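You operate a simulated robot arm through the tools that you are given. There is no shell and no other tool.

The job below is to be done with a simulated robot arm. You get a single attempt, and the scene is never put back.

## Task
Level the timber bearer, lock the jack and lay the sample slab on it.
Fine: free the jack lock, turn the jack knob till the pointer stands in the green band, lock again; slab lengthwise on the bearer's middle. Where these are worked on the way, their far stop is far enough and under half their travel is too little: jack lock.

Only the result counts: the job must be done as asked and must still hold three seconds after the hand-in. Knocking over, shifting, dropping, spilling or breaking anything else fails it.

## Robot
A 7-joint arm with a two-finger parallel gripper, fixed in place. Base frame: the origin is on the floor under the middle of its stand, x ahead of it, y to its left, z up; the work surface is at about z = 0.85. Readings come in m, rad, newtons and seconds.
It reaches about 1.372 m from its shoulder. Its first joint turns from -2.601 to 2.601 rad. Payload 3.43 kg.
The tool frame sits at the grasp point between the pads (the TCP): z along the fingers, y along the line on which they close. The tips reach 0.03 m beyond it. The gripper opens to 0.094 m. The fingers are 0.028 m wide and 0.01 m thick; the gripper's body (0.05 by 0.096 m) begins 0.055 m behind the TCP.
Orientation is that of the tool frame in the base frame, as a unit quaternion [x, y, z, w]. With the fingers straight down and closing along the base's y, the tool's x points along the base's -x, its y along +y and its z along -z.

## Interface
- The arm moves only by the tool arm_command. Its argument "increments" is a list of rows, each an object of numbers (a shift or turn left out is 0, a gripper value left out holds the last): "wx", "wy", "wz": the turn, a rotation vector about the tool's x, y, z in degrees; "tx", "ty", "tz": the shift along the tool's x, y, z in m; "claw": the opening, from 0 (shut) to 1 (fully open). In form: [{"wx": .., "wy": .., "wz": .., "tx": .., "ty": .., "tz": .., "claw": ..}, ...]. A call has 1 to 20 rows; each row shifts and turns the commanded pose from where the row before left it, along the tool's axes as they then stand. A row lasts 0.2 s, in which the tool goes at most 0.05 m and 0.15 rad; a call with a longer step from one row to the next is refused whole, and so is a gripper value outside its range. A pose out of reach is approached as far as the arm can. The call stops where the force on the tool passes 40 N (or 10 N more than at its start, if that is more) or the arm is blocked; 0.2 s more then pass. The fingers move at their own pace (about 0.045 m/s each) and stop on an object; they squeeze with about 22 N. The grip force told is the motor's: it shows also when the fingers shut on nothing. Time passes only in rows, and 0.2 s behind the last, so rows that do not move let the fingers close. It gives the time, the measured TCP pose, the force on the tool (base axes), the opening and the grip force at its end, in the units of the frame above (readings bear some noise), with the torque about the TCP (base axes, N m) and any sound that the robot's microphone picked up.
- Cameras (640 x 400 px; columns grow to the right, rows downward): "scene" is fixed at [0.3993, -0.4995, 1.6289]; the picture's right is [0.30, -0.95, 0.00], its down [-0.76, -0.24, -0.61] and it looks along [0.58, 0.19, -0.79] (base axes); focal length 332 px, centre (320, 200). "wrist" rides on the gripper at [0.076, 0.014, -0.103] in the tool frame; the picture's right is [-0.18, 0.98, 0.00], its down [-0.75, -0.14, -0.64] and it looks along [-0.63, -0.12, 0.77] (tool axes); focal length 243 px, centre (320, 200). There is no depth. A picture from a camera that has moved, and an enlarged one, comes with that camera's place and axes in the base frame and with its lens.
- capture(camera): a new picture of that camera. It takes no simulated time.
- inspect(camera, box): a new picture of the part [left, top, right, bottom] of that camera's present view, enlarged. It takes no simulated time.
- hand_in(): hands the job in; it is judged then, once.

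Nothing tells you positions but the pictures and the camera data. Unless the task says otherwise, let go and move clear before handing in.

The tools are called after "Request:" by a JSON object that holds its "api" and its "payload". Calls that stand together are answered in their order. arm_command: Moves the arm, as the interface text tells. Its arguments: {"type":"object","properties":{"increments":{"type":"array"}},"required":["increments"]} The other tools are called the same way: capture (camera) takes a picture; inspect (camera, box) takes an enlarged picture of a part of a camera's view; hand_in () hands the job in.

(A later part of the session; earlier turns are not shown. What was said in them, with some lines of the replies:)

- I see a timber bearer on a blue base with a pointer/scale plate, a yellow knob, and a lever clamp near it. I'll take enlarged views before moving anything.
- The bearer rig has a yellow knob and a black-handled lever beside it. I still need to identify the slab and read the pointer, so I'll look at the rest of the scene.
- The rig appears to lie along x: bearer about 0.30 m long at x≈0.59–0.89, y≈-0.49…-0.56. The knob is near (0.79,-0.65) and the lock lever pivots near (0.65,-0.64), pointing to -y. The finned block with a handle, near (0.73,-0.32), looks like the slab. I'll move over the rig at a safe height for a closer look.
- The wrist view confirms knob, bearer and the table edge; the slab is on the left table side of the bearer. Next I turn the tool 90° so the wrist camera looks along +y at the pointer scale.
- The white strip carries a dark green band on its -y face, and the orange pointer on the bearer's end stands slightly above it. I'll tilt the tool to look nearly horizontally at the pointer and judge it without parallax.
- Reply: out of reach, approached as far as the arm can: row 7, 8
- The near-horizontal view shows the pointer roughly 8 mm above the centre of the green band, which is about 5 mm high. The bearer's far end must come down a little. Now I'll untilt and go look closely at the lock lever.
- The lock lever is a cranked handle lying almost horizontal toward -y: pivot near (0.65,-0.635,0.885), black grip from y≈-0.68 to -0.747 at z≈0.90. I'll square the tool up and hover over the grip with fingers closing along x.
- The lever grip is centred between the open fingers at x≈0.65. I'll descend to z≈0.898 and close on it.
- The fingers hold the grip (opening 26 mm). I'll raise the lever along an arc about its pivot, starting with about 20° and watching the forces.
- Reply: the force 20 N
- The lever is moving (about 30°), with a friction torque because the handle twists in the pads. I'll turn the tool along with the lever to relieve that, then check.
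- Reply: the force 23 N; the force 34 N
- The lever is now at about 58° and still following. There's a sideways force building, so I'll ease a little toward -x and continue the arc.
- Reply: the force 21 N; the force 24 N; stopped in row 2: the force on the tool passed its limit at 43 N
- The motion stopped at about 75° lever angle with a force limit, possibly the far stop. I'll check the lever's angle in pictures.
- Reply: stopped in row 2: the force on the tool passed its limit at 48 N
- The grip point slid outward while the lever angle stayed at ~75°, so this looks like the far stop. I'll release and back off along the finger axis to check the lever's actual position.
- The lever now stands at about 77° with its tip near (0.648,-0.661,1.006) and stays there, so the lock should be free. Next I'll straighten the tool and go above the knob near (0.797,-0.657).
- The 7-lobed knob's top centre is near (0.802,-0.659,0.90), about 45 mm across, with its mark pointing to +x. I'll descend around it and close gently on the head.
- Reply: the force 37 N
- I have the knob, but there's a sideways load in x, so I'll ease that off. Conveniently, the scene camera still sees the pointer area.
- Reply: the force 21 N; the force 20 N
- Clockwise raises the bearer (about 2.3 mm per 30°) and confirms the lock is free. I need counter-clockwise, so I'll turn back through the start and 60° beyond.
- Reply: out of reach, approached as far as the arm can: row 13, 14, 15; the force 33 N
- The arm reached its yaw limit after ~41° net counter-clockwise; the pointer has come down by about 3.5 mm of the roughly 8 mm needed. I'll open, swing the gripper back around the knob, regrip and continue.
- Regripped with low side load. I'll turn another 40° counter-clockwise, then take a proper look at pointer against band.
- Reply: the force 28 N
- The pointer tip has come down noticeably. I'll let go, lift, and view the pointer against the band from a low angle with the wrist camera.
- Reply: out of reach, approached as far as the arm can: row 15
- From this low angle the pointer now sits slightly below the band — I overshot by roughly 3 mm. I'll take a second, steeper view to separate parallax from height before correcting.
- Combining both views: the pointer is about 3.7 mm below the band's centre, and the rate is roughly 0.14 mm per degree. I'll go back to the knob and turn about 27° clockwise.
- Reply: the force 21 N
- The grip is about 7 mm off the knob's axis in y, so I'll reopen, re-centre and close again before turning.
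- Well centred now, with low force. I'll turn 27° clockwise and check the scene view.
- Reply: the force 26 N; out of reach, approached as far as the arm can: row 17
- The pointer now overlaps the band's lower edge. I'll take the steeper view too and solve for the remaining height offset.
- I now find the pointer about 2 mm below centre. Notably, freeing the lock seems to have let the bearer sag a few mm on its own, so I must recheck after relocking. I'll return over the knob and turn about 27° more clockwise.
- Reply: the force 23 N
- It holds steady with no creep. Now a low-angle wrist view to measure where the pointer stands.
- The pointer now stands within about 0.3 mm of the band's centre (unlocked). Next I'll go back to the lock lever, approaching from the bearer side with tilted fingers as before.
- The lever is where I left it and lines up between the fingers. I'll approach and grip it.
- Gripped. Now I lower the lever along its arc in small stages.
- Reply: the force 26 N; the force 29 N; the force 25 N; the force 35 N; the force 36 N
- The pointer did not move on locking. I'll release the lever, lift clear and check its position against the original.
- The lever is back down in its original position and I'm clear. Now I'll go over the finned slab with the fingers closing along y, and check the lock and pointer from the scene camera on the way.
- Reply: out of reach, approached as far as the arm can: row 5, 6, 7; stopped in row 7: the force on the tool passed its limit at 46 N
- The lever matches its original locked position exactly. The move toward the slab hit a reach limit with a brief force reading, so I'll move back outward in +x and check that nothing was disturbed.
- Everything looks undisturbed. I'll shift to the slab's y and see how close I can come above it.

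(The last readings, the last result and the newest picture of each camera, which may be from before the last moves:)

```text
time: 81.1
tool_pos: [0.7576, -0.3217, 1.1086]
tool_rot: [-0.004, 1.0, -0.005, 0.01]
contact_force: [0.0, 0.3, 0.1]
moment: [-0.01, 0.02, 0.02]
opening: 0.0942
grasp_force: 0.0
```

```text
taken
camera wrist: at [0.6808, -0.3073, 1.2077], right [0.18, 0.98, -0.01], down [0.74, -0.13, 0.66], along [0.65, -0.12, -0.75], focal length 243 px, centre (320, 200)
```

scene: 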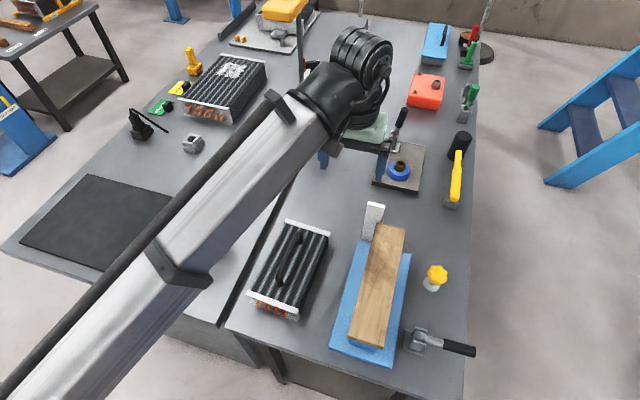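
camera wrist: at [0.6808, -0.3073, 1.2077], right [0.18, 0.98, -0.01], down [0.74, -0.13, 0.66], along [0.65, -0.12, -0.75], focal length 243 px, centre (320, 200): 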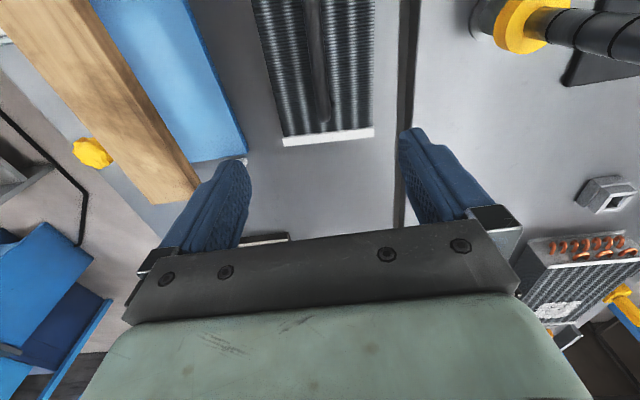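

Request:
{"api": "arm_command", "payload": {"increments": [{"wx": -0.6, "wy": 1.1, "wz": 0.4, "tx": 0.02}, {"tx": 0.025}]}}

Request:
{"api": "capture", "payload": {"camera": "wrist"}}

Request:
{"api": "inspect", "payload": {"camera": "scene", "box": [240, 210, 340, 320]}}

Request:
{"api": "inspect", "payload": {"camera": "scene", "box": [364, 210, 388, 225]}}

```text
time: 81.7
tool_pos: [0.7133, -0.322, 1.1078]
tool_rot: [-0.001, 1.0, 0.0, 0.002]
contact_force: [0.4, -0.1, 0.3]
moment: [0.02, -0.02, -0.02]
opening: 0.094
grasp_force: 0.1
```

```text
taken
camera wrist: at [0.6376, -0.3074, 1.2089], right [0.18, 0.98, 0.0], down [0.75, -0.14, 0.64], along [0.63, -0.12, -0.77], focal length 243 px, centre (320, 200)
```

wrist: 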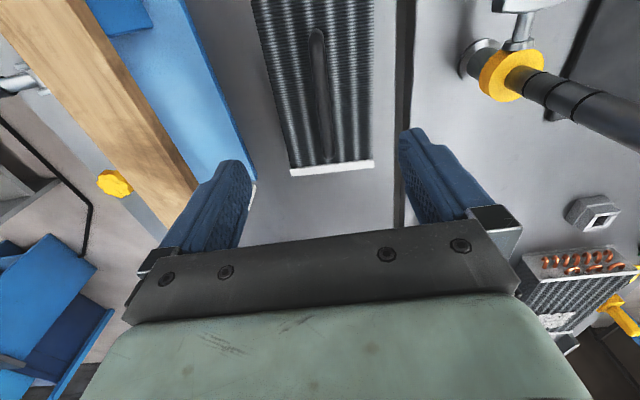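

```text
3.64 times, centred on (290, 265) of scene
camera zoom: at [0.3993, -0.4995, 1.6289], right [0.3, -0.95, 0.0], down [-0.76, -0.24, -0.61], along [0.58, 0.19, -0.79], focal length 1206 px, centre (429, -36)
```

zoom: 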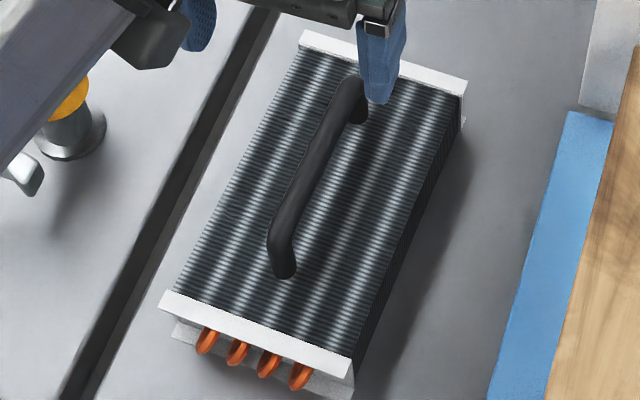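

```text
16.00 times, centred on (376, 218) of scene
camera zoom: at [0.3993, -0.4995, 1.6289], right [0.3, -0.95, 0.0], down [-0.76, -0.24, -0.61], along [0.58, 0.19, -0.79], focal length 5305 px, centre (-576, -80)
```

zoom: 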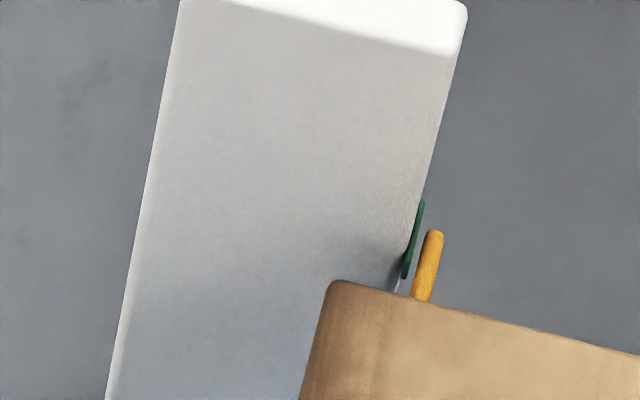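

Request:
{"api": "inspect", "payload": {"camera": "wrist", "box": [240, 0, 400, 180]}}

Request:
{"api": "inspect", "payload": {"camera": "scene", "box": [285, 220, 330, 250]}}

```text
2.22 times, centred on (320, 90) of wrist
camera zoom: at [0.6376, -0.3074, 1.2089], right [0.18, 0.98, 0.0], down [0.75, -0.14, 0.64], along [0.63, -0.12, -0.77], focal length 539 px, centre (320, 444)
```

zoom: 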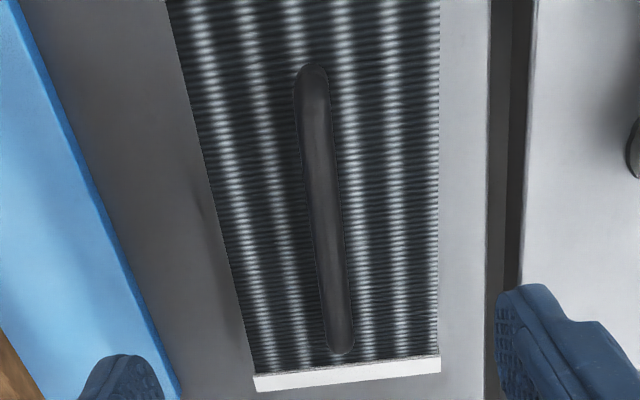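

```text
13.33 times, centred on (308, 235) of scene
camera zoom: at [0.3993, -0.4995, 1.6289], right [0.3, -0.95, 0.0], down [-0.76, -0.24, -0.61], along [0.58, 0.19, -0.79], focal length 4421 px, centre (487, -267)
```

zoom: 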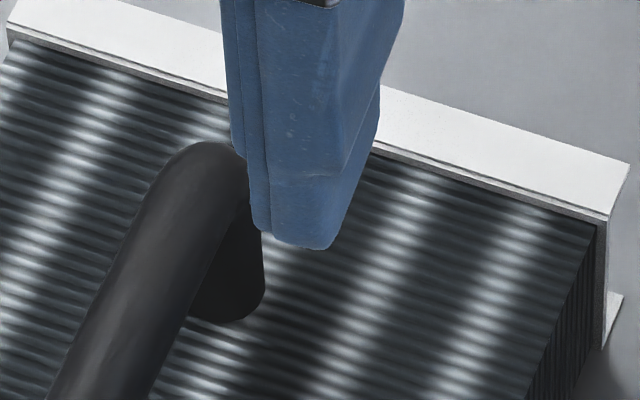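

The pointer is unchanged. The slab's handle runs along x (about -3.5° yaw), centre near (0.722,-0.320) at z≈0.95; the bearer's middle is near (0.719,-0.526) with its top at z≈0.967. Before gripping I'll rehearse the transfer to be sure the arm can reach over the bearer.

Request:
{"api": "arm_command", "payload": {"increments": [{"ty": -0.04}, {"ty": -0.04}, {"ty": -0.04}, {"ty": -0.04}, {"ty": -0.044}]}}

Request:
{"api": "capture", "payload": {"camera": "wrist"}}

Request:
{"api": "capture", "payload": {"camera": "scene"}}

```text
time: 82.9
tool_pos: [0.7134, -0.5245, 1.1044]
tool_rot: [-0.002, 1.0, 0.0, 0.002]
contact_force: [-0.5, 0.5, 0.3]
moment: [0.01, -0.01, 0.01]
opening: 0.0942
grasp_force: 0.1
```

```text
taken
camera wrist: at [0.6372, -0.511, 1.2069], right [0.18, 0.98, 0.0], down [0.75, -0.14, 0.64], along [0.63, -0.12, -0.77], focal length 243 px, centre (320, 200)
```

wrist: 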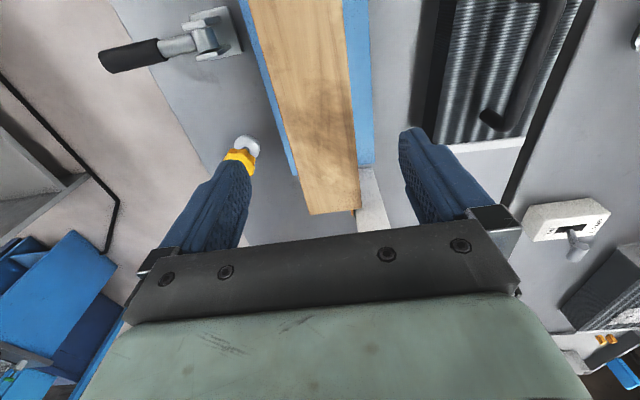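

```text
taken
```

scene: 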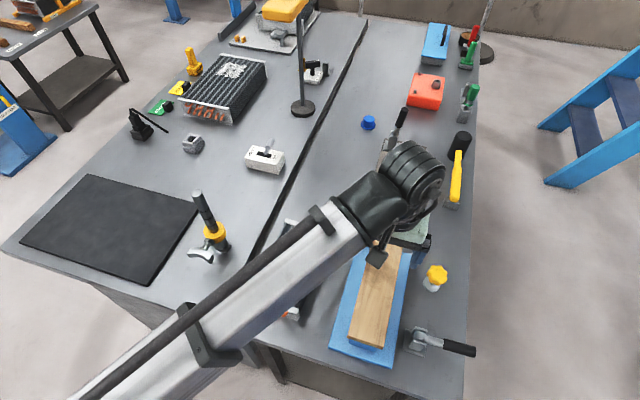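

Request:
{"api": "inspect", "payload": {"camera": "wrist", "box": [240, 0, 400, 225]}}

```text
1.78 times, centred on (320, 112) of wrist
camera zoom: at [0.6372, -0.511, 1.2069], right [0.18, 0.98, 0.0], down [0.75, -0.14, 0.64], along [0.63, -0.12, -0.77], focal length 431 px, centre (320, 356)
```

zoom: 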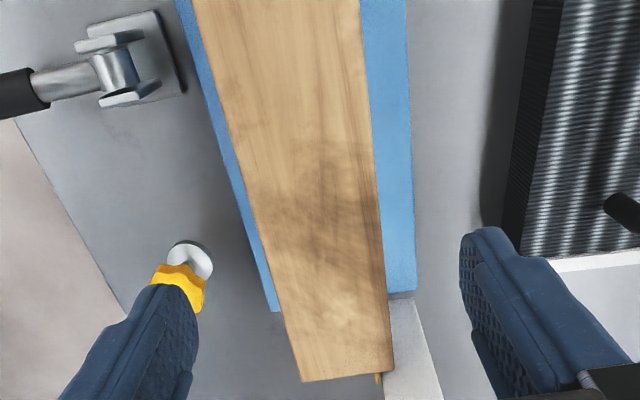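

The arm reaches over the bearer fine. With refined camera axes I put the bearer's middle at (0.719,-0.530) and the handle's middle at (0.721,-0.319). I'll go back, turn 3.5° to match the slab, and lower to the handle.

Request:
{"api": "arm_command", "payload": {"increments": [{"ty": 0.041, "tx": -0.0015}, {"ty": 0.041, "tx": -0.0015}, {"ty": 0.041, "tx": -0.0015}, {"ty": 0.041, "tx": -0.0015}, {"ty": 0.0418, "tx": -0.0016}, {"wz": 3.5}, {"tz": 0.035}, {"tz": 0.035}, {"tz": 0.03}]}}

Request:
{"api": "capture", "payload": {"camera": "wrist"}}

Request:
{"api": "inspect", "payload": {"camera": "scene", "box": [240, 200, 340, 310]}}

```text
time: 84.9
tool_pos: [0.7209, -0.3189, 1.0058]
tool_rot: [0.03, 1.0, 0.0, 0.001]
contact_force: [-0.3, 0.7, 0.3]
moment: [0.01, 0.0, -0.01]
opening: 0.0937
grasp_force: 0.0
```

```text
taken
camera wrist: at [0.6466, -0.3003, 1.1067], right [0.24, 0.97, 0.0], down [0.74, -0.19, 0.64], along [0.62, -0.16, -0.77], focal length 243 px, centre (320, 200)
```

wrist: 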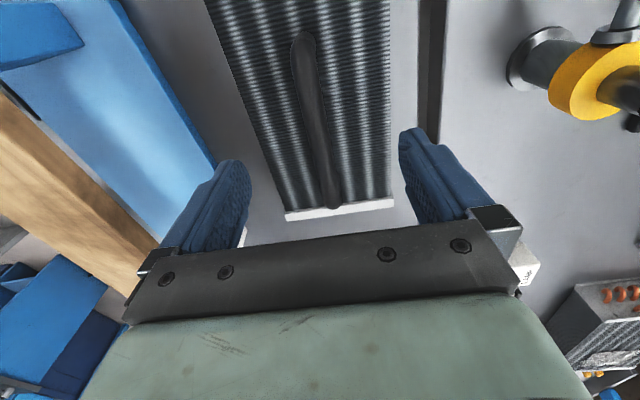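

```text
3.64 times, centred on (290, 255) of scene
camera zoom: at [0.3993, -0.4995, 1.6289], right [0.3, -0.95, 0.0], down [-0.76, -0.24, -0.61], along [0.58, 0.19, -0.79], focal length 1206 px, centre (429, 0)
```

zoom: 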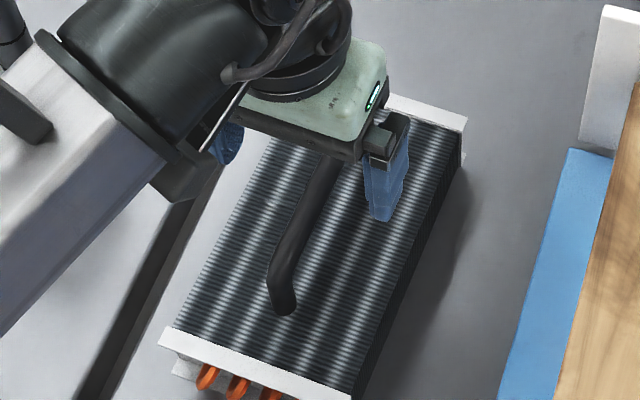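

Request:
{"api": "arm_command", "payload": {"increments": [{"wz": 0.6, "ty": 0.001, "tx": 0.001}, {"tz": 0.025}, {"tz": 0.024}, {"claw": 0}, {"claw": 0}, {"claw": 0}, {"claw": 0}, {"claw": 0}, {"claw": 0}]}}

Request:
{"api": "capture", "payload": {"camera": "wrist"}}

Request:
{"api": "inspect", "payload": {"camera": "scene", "box": [240, 200, 340, 310]}}

```text
time: 86.9
tool_pos: [0.7218, -0.3185, 0.9573]
tool_rot: [0.036, 0.999, 0.0, 0.001]
contact_force: [-0.9, -1.8, 1.9]
moment: [-0.01, 0.02, 0.31]
opening: 0.016
grasp_force: 22.1
```

```text
taken
camera wrist: at [0.6474, -0.2984, 1.0589], right [0.25, 0.97, 0.0], down [0.74, -0.19, 0.64], along [0.62, -0.16, -0.77], focal length 243 px, centre (320, 200)
```

wrist: 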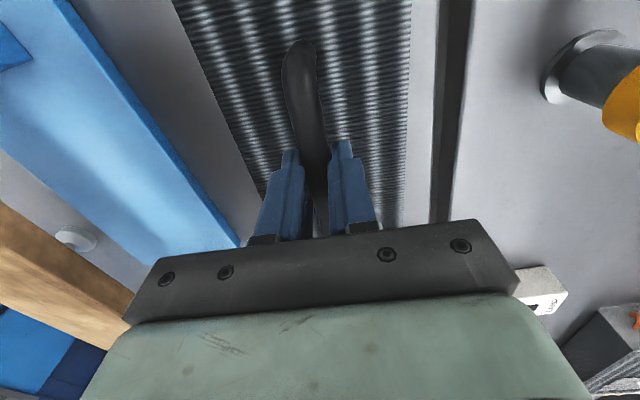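

```text
3.64 times, centred on (290, 255) of scene
camera zoom: at [0.3993, -0.4995, 1.6289], right [0.3, -0.95, 0.0], down [-0.76, -0.24, -0.61], along [0.58, 0.19, -0.79], focal length 1206 px, centre (429, 0)
```

zoom: 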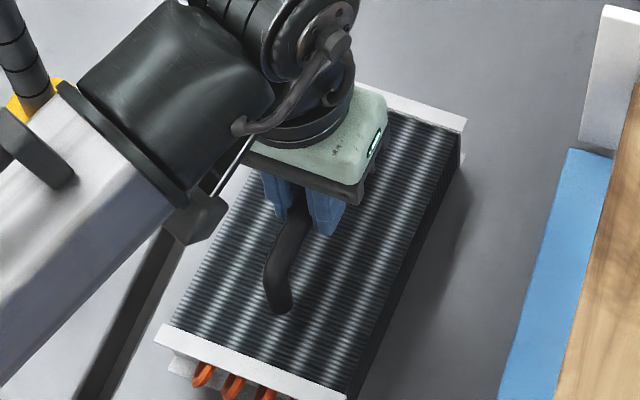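

The handle is held (16 mm). I'll let the grip settle and lift a centimetre to feel the weight.

Request:
{"api": "arm_command", "payload": {"increments": [{"claw": 0}, {"claw": 0}, {"tz": -0.004}, {"tz": -0.006}, {"tz": -0.01}, {"claw": 0}]}}

Request:
{"api": "capture", "payload": {"camera": "wrist"}}

Request:
{"api": "inspect", "payload": {"camera": "scene", "box": [240, 200, 340, 310]}}

```text
time: 88.3
tool_pos: [0.7225, -0.3162, 0.978]
tool_rot: [0.036, 0.999, 0.0, 0.002]
contact_force: [-0.4, 0.8, 15.9]
moment: [-0.02, -0.22, 0.08]
opening: 0.012
grasp_force: 22.1
```

```text
taken
camera wrist: at [0.647, -0.2972, 1.0805], right [0.25, 0.97, 0.0], down [0.74, -0.19, 0.65], along [0.62, -0.16, -0.76], focal length 243 px, centre (320, 200)
```

wrist: 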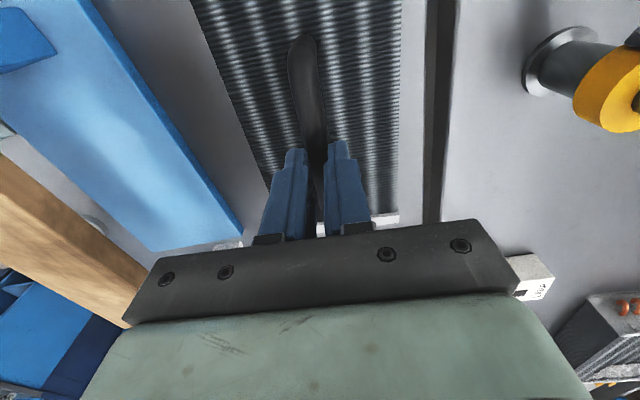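

```text
3.64 times, centred on (290, 255) of scene
camera zoom: at [0.3993, -0.4995, 1.6289], right [0.3, -0.95, 0.0], down [-0.76, -0.24, -0.61], along [0.58, 0.19, -0.79], focal length 1206 px, centre (429, 0)
```

zoom: 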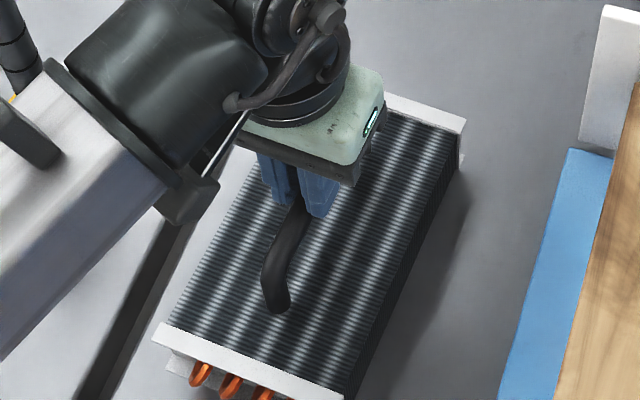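

The force and the narrower opening show the fingers slid up the handle rather than lifting the slab; the bar is lower than I thought (centre ≈0.943). I'll open, go deeper, and grip again.

Request:
{"api": "arm_command", "payload": {"increments": [{"claw": 0.5}, {"claw": 0.5}, {"claw": 0.5}, {"tz": 0.01}, {"tz": 0.01}, {"tz": 0.005}, {"tz": 0.004}]}}

Request:
{"api": "capture", "payload": {"camera": "wrist"}}

Request:
{"api": "inspect", "payload": {"camera": "scene", "box": [240, 200, 340, 310]}}

```text
time: 89.9
tool_pos: [0.7215, -0.316, 0.9484]
tool_rot: [0.035, 0.999, 0.0, 0.001]
contact_force: [0.5, -0.1, 0.6]
moment: [0.0, 0.0, 0.01]
opening: 0.047
grasp_force: 0.1
```

```text
taken
camera wrist: at [0.647, -0.2971, 1.05], right [0.25, 0.97, 0.0], down [0.74, -0.19, 0.64], along [0.62, -0.16, -0.77], focal length 243 px, centre (320, 200)
```

wrist: 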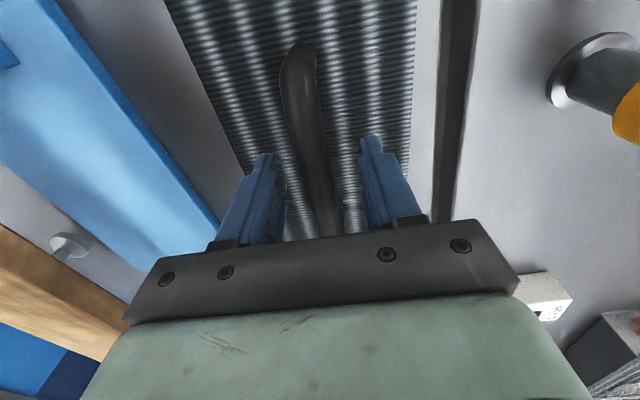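

```text
3.64 times, centred on (290, 255) of scene
camera zoom: at [0.3993, -0.4995, 1.6289], right [0.3, -0.95, 0.0], down [-0.76, -0.24, -0.61], along [0.58, 0.19, -0.79], focal length 1206 px, centre (429, 0)
```

zoom: 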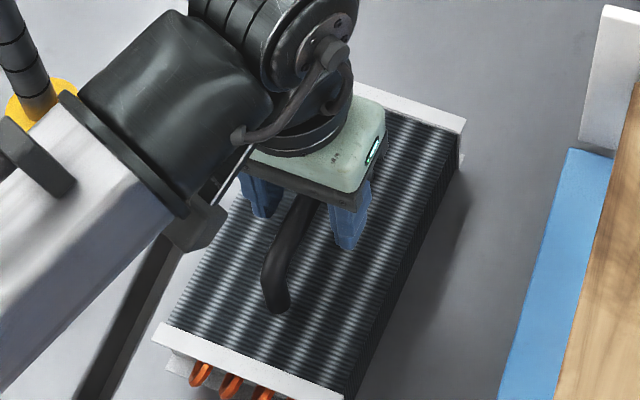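

Request:
{"api": "arm_command", "payload": {"increments": [{"tz": 0.003}, {"claw": 0}, {"claw": 0}, {"claw": 0}, {"claw": 0}, {"claw": 0}, {"claw": 0}, {"claw": 0}]}}

Request:
{"api": "capture", "payload": {"camera": "wrist"}}

```text
time: 91.7
tool_pos: [0.7226, -0.3152, 0.9465]
tool_rot: [0.035, 0.999, 0.001, 0.0]
contact_force: [0.3, -3.1, 1.5]
moment: [-0.03, -0.12, -0.06]
opening: 0.0201
grasp_force: 22.1
```

```text
taken
camera wrist: at [0.6467, -0.2971, 1.0471], right [0.25, 0.97, 0.0], down [0.74, -0.19, 0.64], along [0.62, -0.16, -0.77], focal length 243 px, centre (320, 200)
```

wrist: 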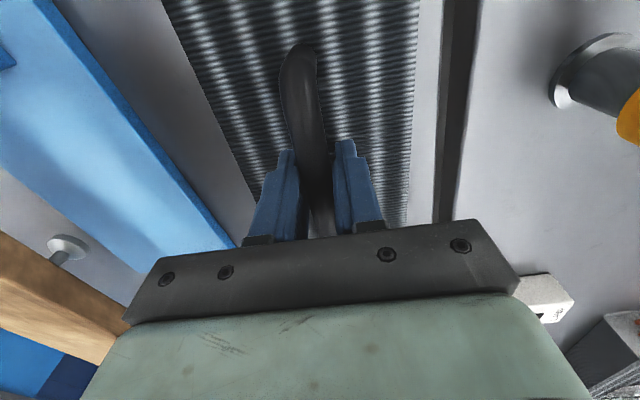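

Now the pads hold the bar at its full 20 mm width, so this is a proper grip. I'll try a slow small lift again.

Request:
{"api": "arm_command", "payload": {"increments": [{"tz": -0.003}, {"tz": -0.003}, {"tz": -0.004}]}}

Request:
{"api": "inspect", "payload": {"camera": "scene", "box": [240, 200, 340, 310]}}

```text
time: 92.5
tool_pos: [0.7226, -0.3176, 0.9558]
tool_rot: [0.035, 0.999, 0.0, 0.001]
contact_force: [-0.5, 0.6, -9.5]
moment: [0.0, 0.07, -0.06]
opening: 0.0202
grasp_force: 22.2
```

```text
3.64 times, centred on (290, 255) of scene
camera zoom: at [0.3993, -0.4995, 1.6289], right [0.3, -0.95, 0.0], down [-0.76, -0.24, -0.61], along [0.58, 0.19, -0.79], focal length 1206 px, centre (429, 0)
```

zoom: 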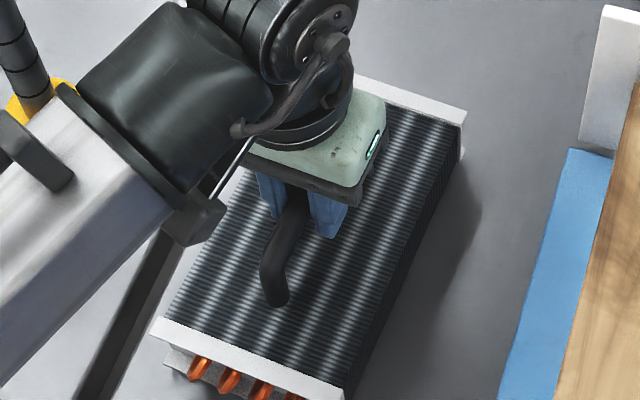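

The slab lifts cleanly (about 9.5 N, roughly 1 kg) with no slip. I'll raise it well clear of the bearer.

Request:
{"api": "arm_command", "payload": {"increments": [{"tz": -0.015}, {"tz": -0.025}, {"tz": -0.03}, {"tz": -0.03}, {"tz": -0.03}, {"tz": -0.02}, {"wz": -2}, {"wz": -2}]}}

Request:
{"api": "capture", "payload": {"camera": "scene"}}

Request:
{"api": "capture", "payload": {"camera": "wrist"}}

```text
time: 94.3
tool_pos: [0.7217, -0.317, 1.1056]
tool_rot: [0.0, 1.0, 0.0, 0.001]
contact_force: [-0.4, 0.4, -8.7]
moment: [0.02, 0.1, -0.01]
opening: 0.0203
grasp_force: 21.3
```

```text
taken
```

scene: 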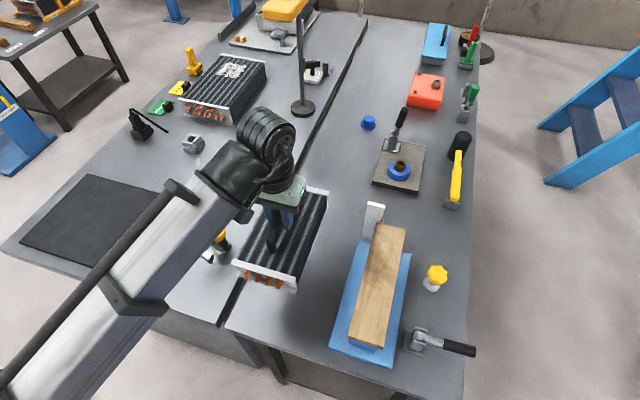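

```text
taken
camera wrist: at [0.6457, -0.303, 1.2072], right [0.18, 0.98, 0.0], down [0.75, -0.14, 0.64], along [0.63, -0.12, -0.77], focal length 243 px, centre (320, 200)
```

wrist: 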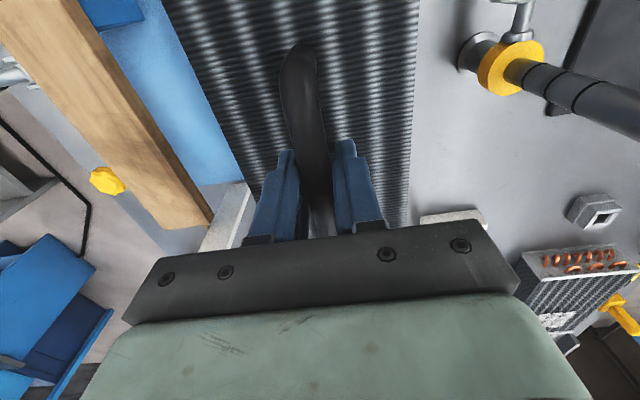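

Lifted and squared to the bearer. Now the transfer over to the bearer's middle.

Request:
{"api": "arm_command", "payload": {"increments": [{"ty": -0.015}, {"ty": -0.027}, {"ty": -0.03}, {"ty": -0.03}, {"ty": -0.03}, {"ty": -0.03, "tx": 0.001}, {"ty": -0.025, "tx": 0.001}, {"ty": -0.016, "tx": 0.0007}, {"ty": -0.01}]}}

Request:
{"api": "capture", "payload": {"camera": "scene"}}

Request:
{"api": "capture", "payload": {"camera": "wrist"}}

Request:
{"api": "inspect", "payload": {"camera": "scene", "box": [310, 190, 430, 370]}}

```text
time: 96.3
tool_pos: [0.7191, -0.5311, 1.1046]
tool_rot: [0.001, 1.0, 0.0, 0.001]
contact_force: [-0.5, 0.3, -8.5]
moment: [0.01, 0.07, -0.02]
opening: 0.0204
grasp_force: 22.1
```

```text
taken
```

scene: 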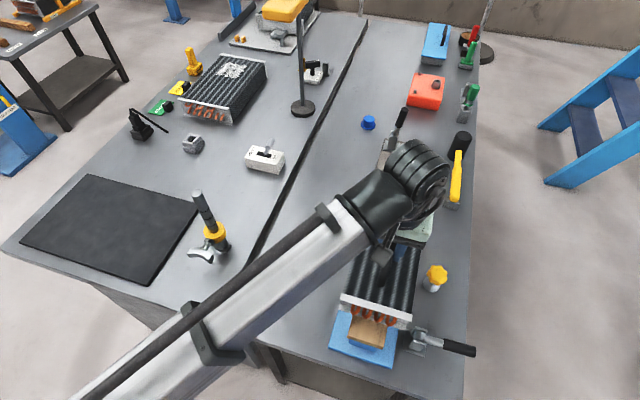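

```text
taken
camera wrist: at [0.6426, -0.5163, 1.2061], right [0.18, 0.98, 0.0], down [0.75, -0.14, 0.64], along [0.63, -0.12, -0.77], focal length 243 px, centre (320, 200)
```

wrist: 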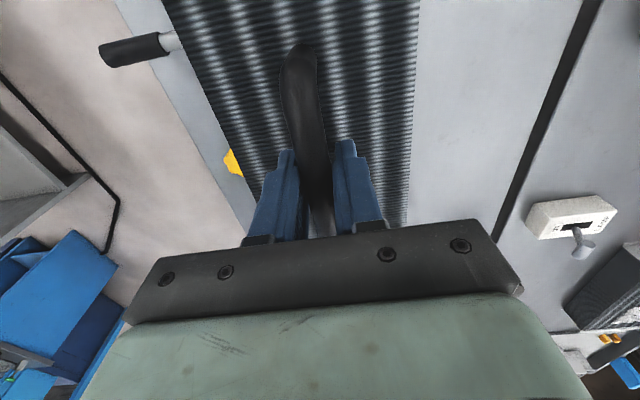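

```text
2.22 times, centred on (370, 280) of scene
camera zoom: at [0.3993, -0.4995, 1.6289], right [0.3, -0.95, 0.0], down [-0.76, -0.24, -0.61], along [0.58, 0.19, -0.79], focal length 737 px, centre (209, 22)
```

zoom: 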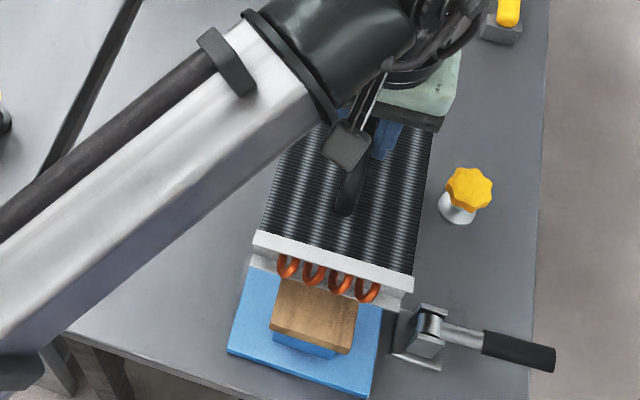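

Slab and bearer line up well (slab x≈0.613–0.82, centred on y≈-0.53). I'll lower gently.

Request:
{"api": "arm_command", "payload": {"increments": [{"tz": 0.01}, {"tz": 0.012}, {"tz": 0.008}, {"tz": 0.003}, {"tz": 0.002}]}}

Request:
{"api": "inspect", "payload": {"camera": "scene", "box": [310, 230, 430, 370]}}

```text
time: 97.5
tool_pos: [0.7198, -0.5296, 1.0701]
tool_rot: [0.0, 1.0, 0.0, 0.001]
contact_force: [0.2, -0.1, -8.8]
moment: [-0.01, 0.06, 0.01]
opening: 0.0202
grasp_force: 21.8
```

```text
2.86 times, centred on (370, 300) of scene
camera zoom: at [0.3993, -0.4995, 1.6289], right [0.3, -0.95, 0.0], down [-0.76, -0.24, -0.61], along [0.58, 0.19, -0.79], focal length 947 px, centre (177, -86)
```

zoom: 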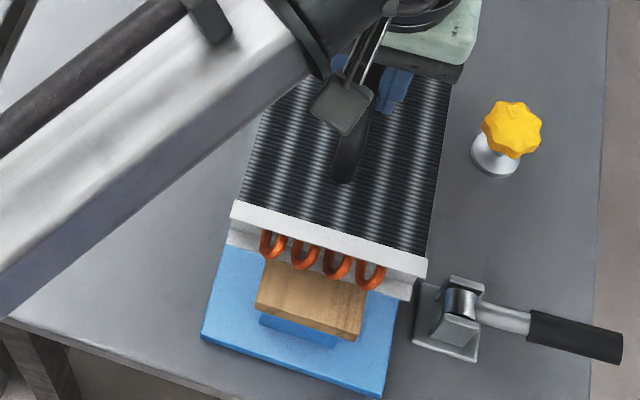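

Request:
{"api": "arm_command", "payload": {"increments": [{"tz": 0.0015}, {"tz": 0.0015}, {"tz": 0.0015}]}}

```text
time: 98.3
tool_pos: [0.719, -0.5294, 1.0673]
tool_rot: [0.0, 1.0, -0.001, 0.002]
contact_force: [0.3, -1.2, 16.7]
moment: [-0.01, -0.03, 0.04]
opening: 0.0206
grasp_force: 22.1
```

The slab has touched down on the bearer. I'll ease off the downward push, check the pointer, then release.

Request:
{"api": "arm_command", "payload": {"increments": [{"tz": -0.001}, {"tz": -0.0005}]}}

Request:
{"api": "inspect", "payload": {"camera": "scene", "box": [310, 230, 430, 370]}}

Request:
{"api": "inspect", "payload": {"camera": "scene", "box": [350, 195, 400, 245]}}

```text
time: 98.9
tool_pos: [0.7198, -0.5291, 1.0678]
tool_rot: [0.0, 1.0, 0.0, 0.001]
contact_force: [-0.8, 2.0, -2.4]
moment: [-0.01, -0.6, 0.13]
opening: 0.0202
grasp_force: 21.8
```

```text
2.86 times, centred on (370, 300) of scene
camera zoom: at [0.3993, -0.4995, 1.6289], right [0.3, -0.95, 0.0], down [-0.76, -0.24, -0.61], along [0.58, 0.19, -0.79], focal length 947 px, centre (177, -86)
```

zoom: 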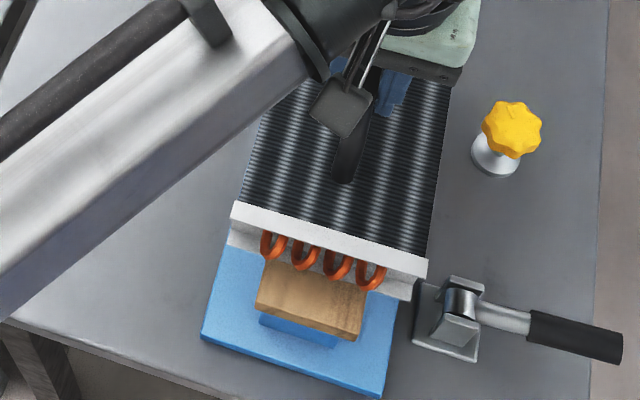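

```text
8.00 times, centred on (375, 220) of scene
camera zoom: at [0.3993, -0.4995, 1.6289], right [0.3, -0.95, 0.0], down [-0.76, -0.24, -0.61], along [0.58, 0.19, -0.79], focal length 2652 px, centre (-120, 40)
```

zoom: 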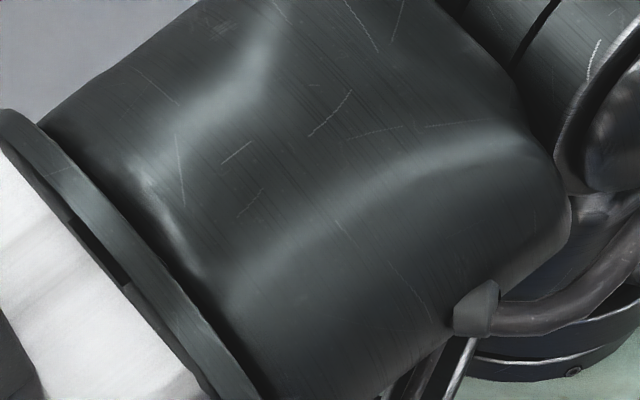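

Request:
{"api": "arm_command", "payload": {"increments": [{"tz": 0.0006}, {"claw": 0.26}, {"claw": 0.32}, {"claw": 0.45}, {"claw": 0.6}, {"claw": 0.6}]}}

Request:
{"api": "inspect", "payload": {"camera": "scene", "box": [310, 230, 430, 370]}}

Request:
{"api": "capture", "payload": {"camera": "wrist"}}

```text
time: 100.3
tool_pos: [0.718, -0.5295, 1.0669]
tool_rot: [0.0, 1.0, 0.0, 0.002]
contact_force: [0.0, 0.8, -0.5]
moment: [-0.01, -0.03, -0.04]
opening: 0.0561
grasp_force: 0.0
```

```text
2.86 times, centred on (370, 300) of scene
camera zoom: at [0.3993, -0.4995, 1.6289], right [0.3, -0.95, 0.0], down [-0.76, -0.24, -0.61], along [0.58, 0.19, -0.79], focal length 947 px, centre (177, -86)
```

zoom: 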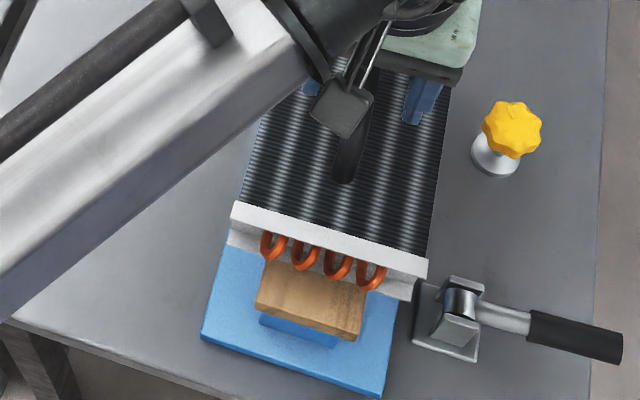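

```text
taken
camera wrist: at [0.643, -0.516, 1.1684], right [0.18, 0.98, 0.0], down [0.75, -0.14, 0.64], along [0.63, -0.12, -0.77], focal length 243 px, centre (320, 200)
```

wrist: 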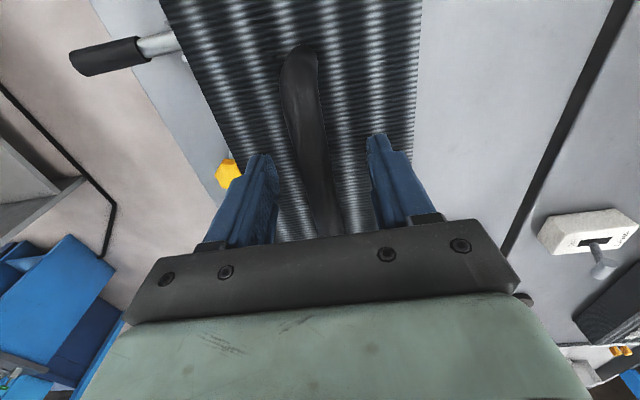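

The slab rests stably. I'll retreat straight up, then verify the whole rig.

Request:
{"api": "arm_command", "payload": {"increments": [{"tz": -0.02}, {"tz": -0.035}, {"tz": -0.035}]}}

Request:
{"api": "capture", "payload": {"camera": "scene"}}

Request:
{"api": "capture", "payload": {"camera": "wrist"}}

```text
time: 101.1
tool_pos: [0.719, -0.528, 1.1562]
tool_rot: [0.0, 1.0, 0.0, 0.0]
contact_force: [0.4, 0.1, 0.4]
moment: [0.01, -0.02, -0.05]
opening: 0.0563
grasp_force: 0.0
```

```text
taken
```

scene: 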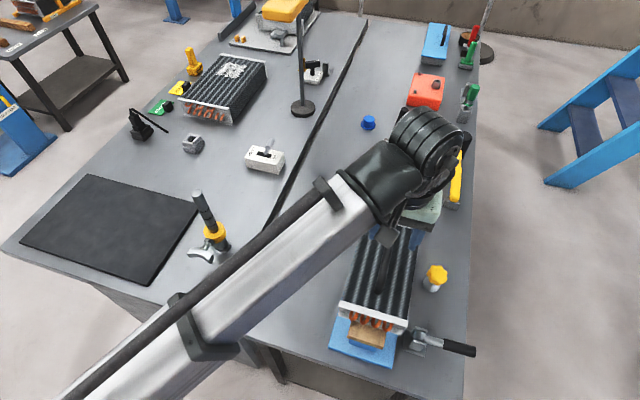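

```text
taken
camera wrist: at [0.643, -0.5154, 1.2573], right [0.18, 0.98, 0.0], down [0.75, -0.14, 0.64], along [0.63, -0.12, -0.77], focal length 243 px, centre (320, 200)
```

wrist: 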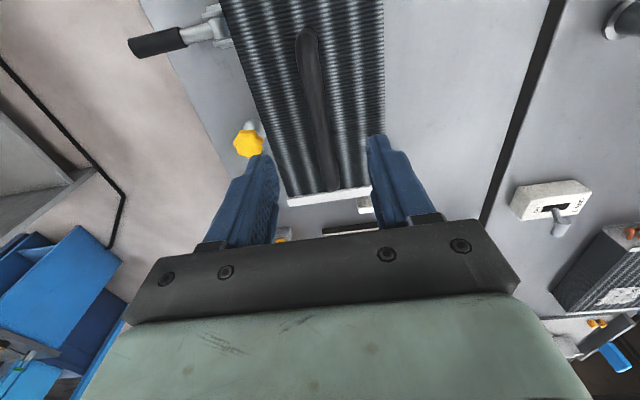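

Request:
{"api": "arm_command", "payload": {"increments": [{"ty": -0.04, "claw": 1}, {"ty": -0.04}, {"ty": -0.04}, {"tx": -0.044, "ty": -0.012}, {"tx": -0.044}, {"tx": -0.043}, {"wz": -8.2}, {"wz": -8.2}, {"wz": -8.2}, {"wz": -8.2}, {"wz": -8.2}, {"wz": -8.2}, {"wz": -8.2}, {"wz": -8.2}, {"wz": -8.2}, {"wz": -8.2}, {"wz": -8.0}]}}

Request:
{"api": "capture", "payload": {"camera": "wrist"}}

Request:
{"api": "capture", "payload": {"camera": "scene"}}

```text
time: 104.7
tool_pos: [0.8499, -0.6613, 1.1569]
tool_rot: [0.709, -0.706, 0.0, -0.001]
contact_force: [-0.4, -0.3, 0.0]
moment: [0.01, -0.03, -0.01]
opening: 0.0942
grasp_force: 0.1
```

```text
taken
camera wrist: at [0.8356, -0.7381, 1.2592], right [-0.98, 0.18, 0.0], down [0.14, 0.75, 0.64], along [0.12, 0.63, -0.77], focal length 243 px, centre (320, 200)
```

wrist: 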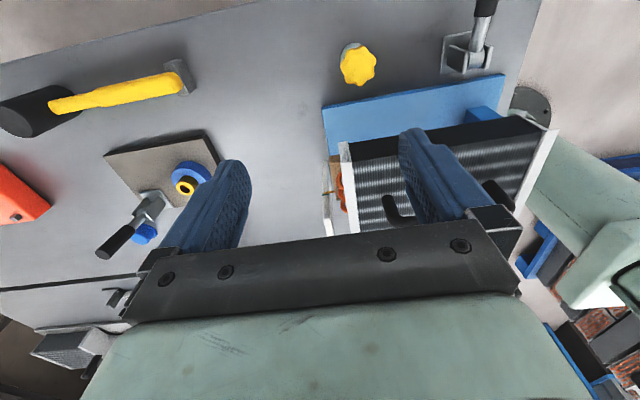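

```text
taken
```

scene: 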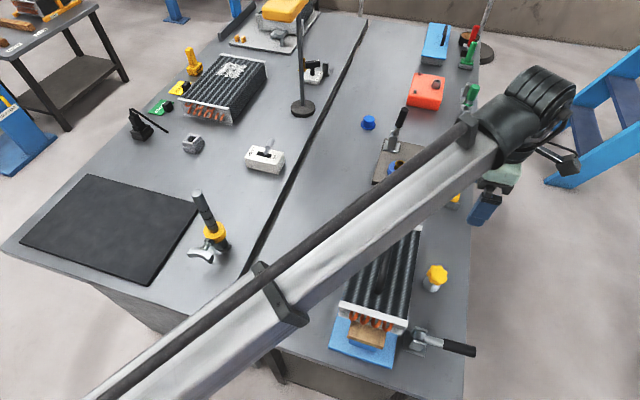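

Request:
{"api": "inspect", "payload": {"camera": "wrist", "box": [310, 170, 350, 205]}}

Request:
{"api": "arm_command", "payload": {"increments": [{"tz": 0.045}, {"tz": 0.045}, {"tz": 0.045}, {"wy": -6}, {"wy": -6}, {"wy": -6}, {"wy": -5}]}}

Request:
{"api": "capture", "payload": {"camera": "wrist"}}

Request:
{"api": "inspect", "payload": {"camera": "wrist", "box": [307, 202, 347, 227]}}

```text
11.43 times, centred on (330, 188) of wrist
camera zoom: at [0.8356, -0.7381, 1.2592], right [-0.98, 0.18, 0.0], down [0.14, 0.75, 0.64], along [0.12, 0.63, -0.77], focal length 2773 px, centre (206, 343)
```

zoom: 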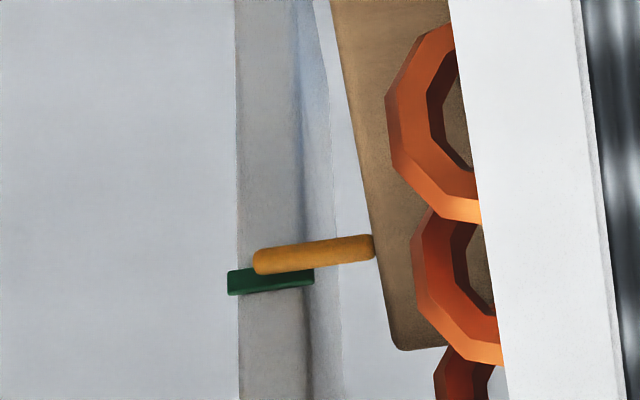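

```text
time: 106.3
tool_pos: [0.8511, -0.6603, 1.0221]
tool_rot: [0.693, -0.693, -0.138, -0.142]
contact_force: [-0.4, 0.4, 0.0]
moment: [-0.03, -0.05, -0.02]
opening: 0.094
grasp_force: 0.1
```

```text
taken
camera wrist: at [0.8361, -0.771, 1.086], right [-0.98, 0.17, 0.06], down [0.14, 0.44, 0.89], along [0.12, 0.88, -0.46], focal length 243 px, centre (320, 200)
```

wrist: 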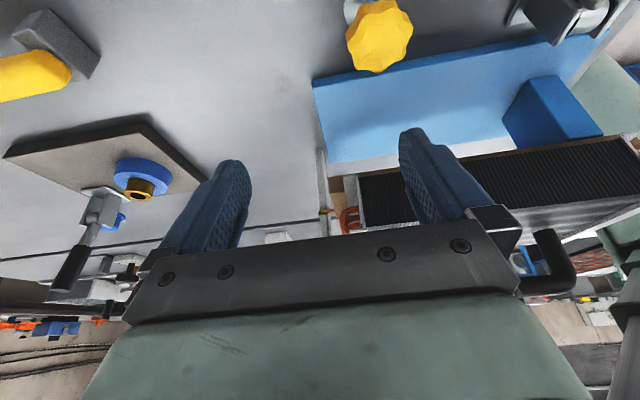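

```text
16.00 times, centred on (327, 214) of wrist
camera zoom: at [0.8361, -0.771, 1.086], right [-0.98, 0.17, 0.06], down [0.14, 0.44, 0.89], along [0.12, 0.88, -0.46], focal length 3882 px, centre (208, -32)
```

zoom: 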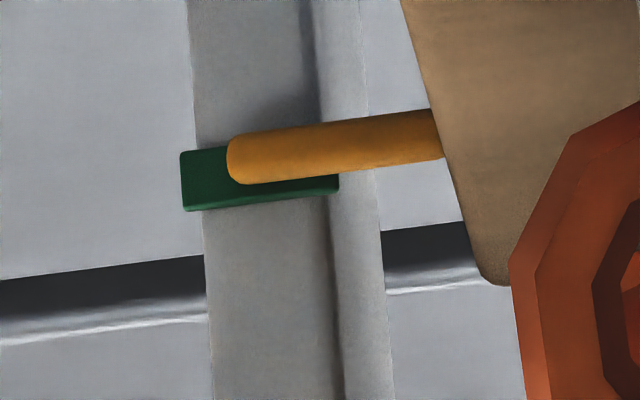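

The pointer is within a fraction of a millimetre of the band's centre with the slab laid on. I'll untilt, raise clear, and make a last check of the lock and slab.

Request:
{"api": "arm_command", "payload": {"increments": [{"wy": 6}, {"wy": 6}, {"wy": 6}, {"wy": 5}, {"tz": -0.04}, {"tz": -0.04}, {"tz": -0.04}, {"tz": -0.04}, {"ty": -0.03, "tx": 0.01}, {"ty": -0.03, "tx": 0.01}]}}

Request:
{"api": "capture", "payload": {"camera": "scene"}}

Request:
{"api": "inspect", "payload": {"camera": "scene", "box": [320, 280, 480, 380]}}

Request:
{"api": "capture", "payload": {"camera": "wrist"}}

```text
time: 108.5
tool_pos: [0.909, -0.6829, 1.1833]
tool_rot: [0.707, -0.707, 0.0, -0.001]
contact_force: [-0.6, -1.0, -0.4]
moment: [-0.01, 0.0, 0.0]
opening: 0.094
grasp_force: 0.1
```

```text
taken
```

scene: 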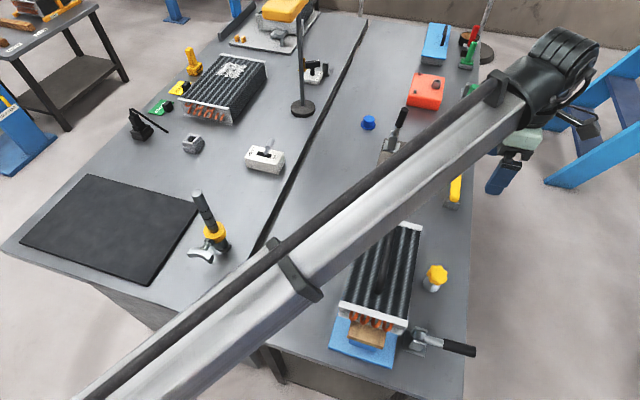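

```text
4.00 times, centred on (400, 330) of scene
camera zoom: at [0.3993, -0.4995, 1.6289], right [0.3, -0.95, 0.0], down [-0.76, -0.24, -0.61], along [0.58, 0.19, -0.79], focal length 1326 px, centre (0, -320)
```

zoom: 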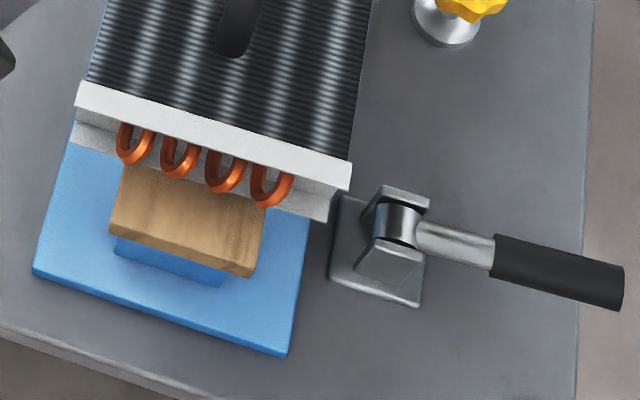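

```text
taken
camera wrist: at [0.8949, -0.7588, 1.2849], right [-0.98, 0.18, 0.0], down [0.14, 0.75, 0.64], along [0.12, 0.63, -0.77], focal length 243 px, centre (320, 200)
```

wrist: 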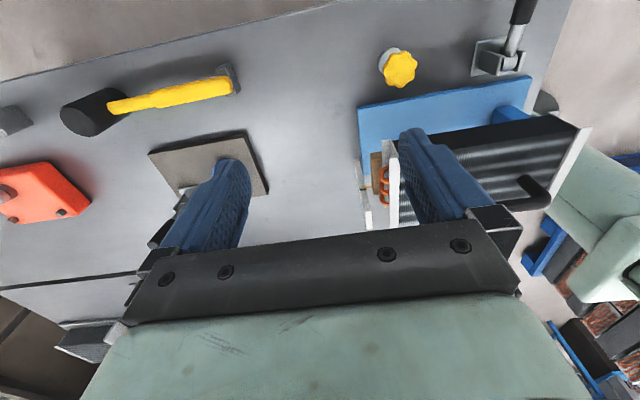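

The lever sits exactly as it did when first locked, the pointer stands in the green band, and the slab lies lengthwise on the bearer. Slab centre measures about (0.72,-0.53), within a couple of millimetres of the bearer's middle. The gripper is open and clear and nothing else has moved, so I'm handing in.

Request:
{"api": "hand_in", "payload": {}}

```text
The job is handed in.
```

I handed the job in with the bearer levelled, the jack locked and the slab on top; no verdict has come back yet.

- **Pointer:** it stands within about 0.3 mm of the green band's centre. I checked this again after locking and with the slab in place.
- **Jack lock:** I raised the lever to its far stop to free it, and it is now back exactly where it started.
- **Slab:** I took the finned block with the black handle, beside the bearer, to be the sample slab. It lies lengthwise on the bearer, within about 2 mm of the middle.

My first lift failed: the fingers slid up the handle and turned the slab slightly on the bench before I regripped lower. At one point on the way to the slab the force on the gripper reached 46 N and stopped the arm. Pictures afterwards showed nothing disturbed. The gripper is open and clear.
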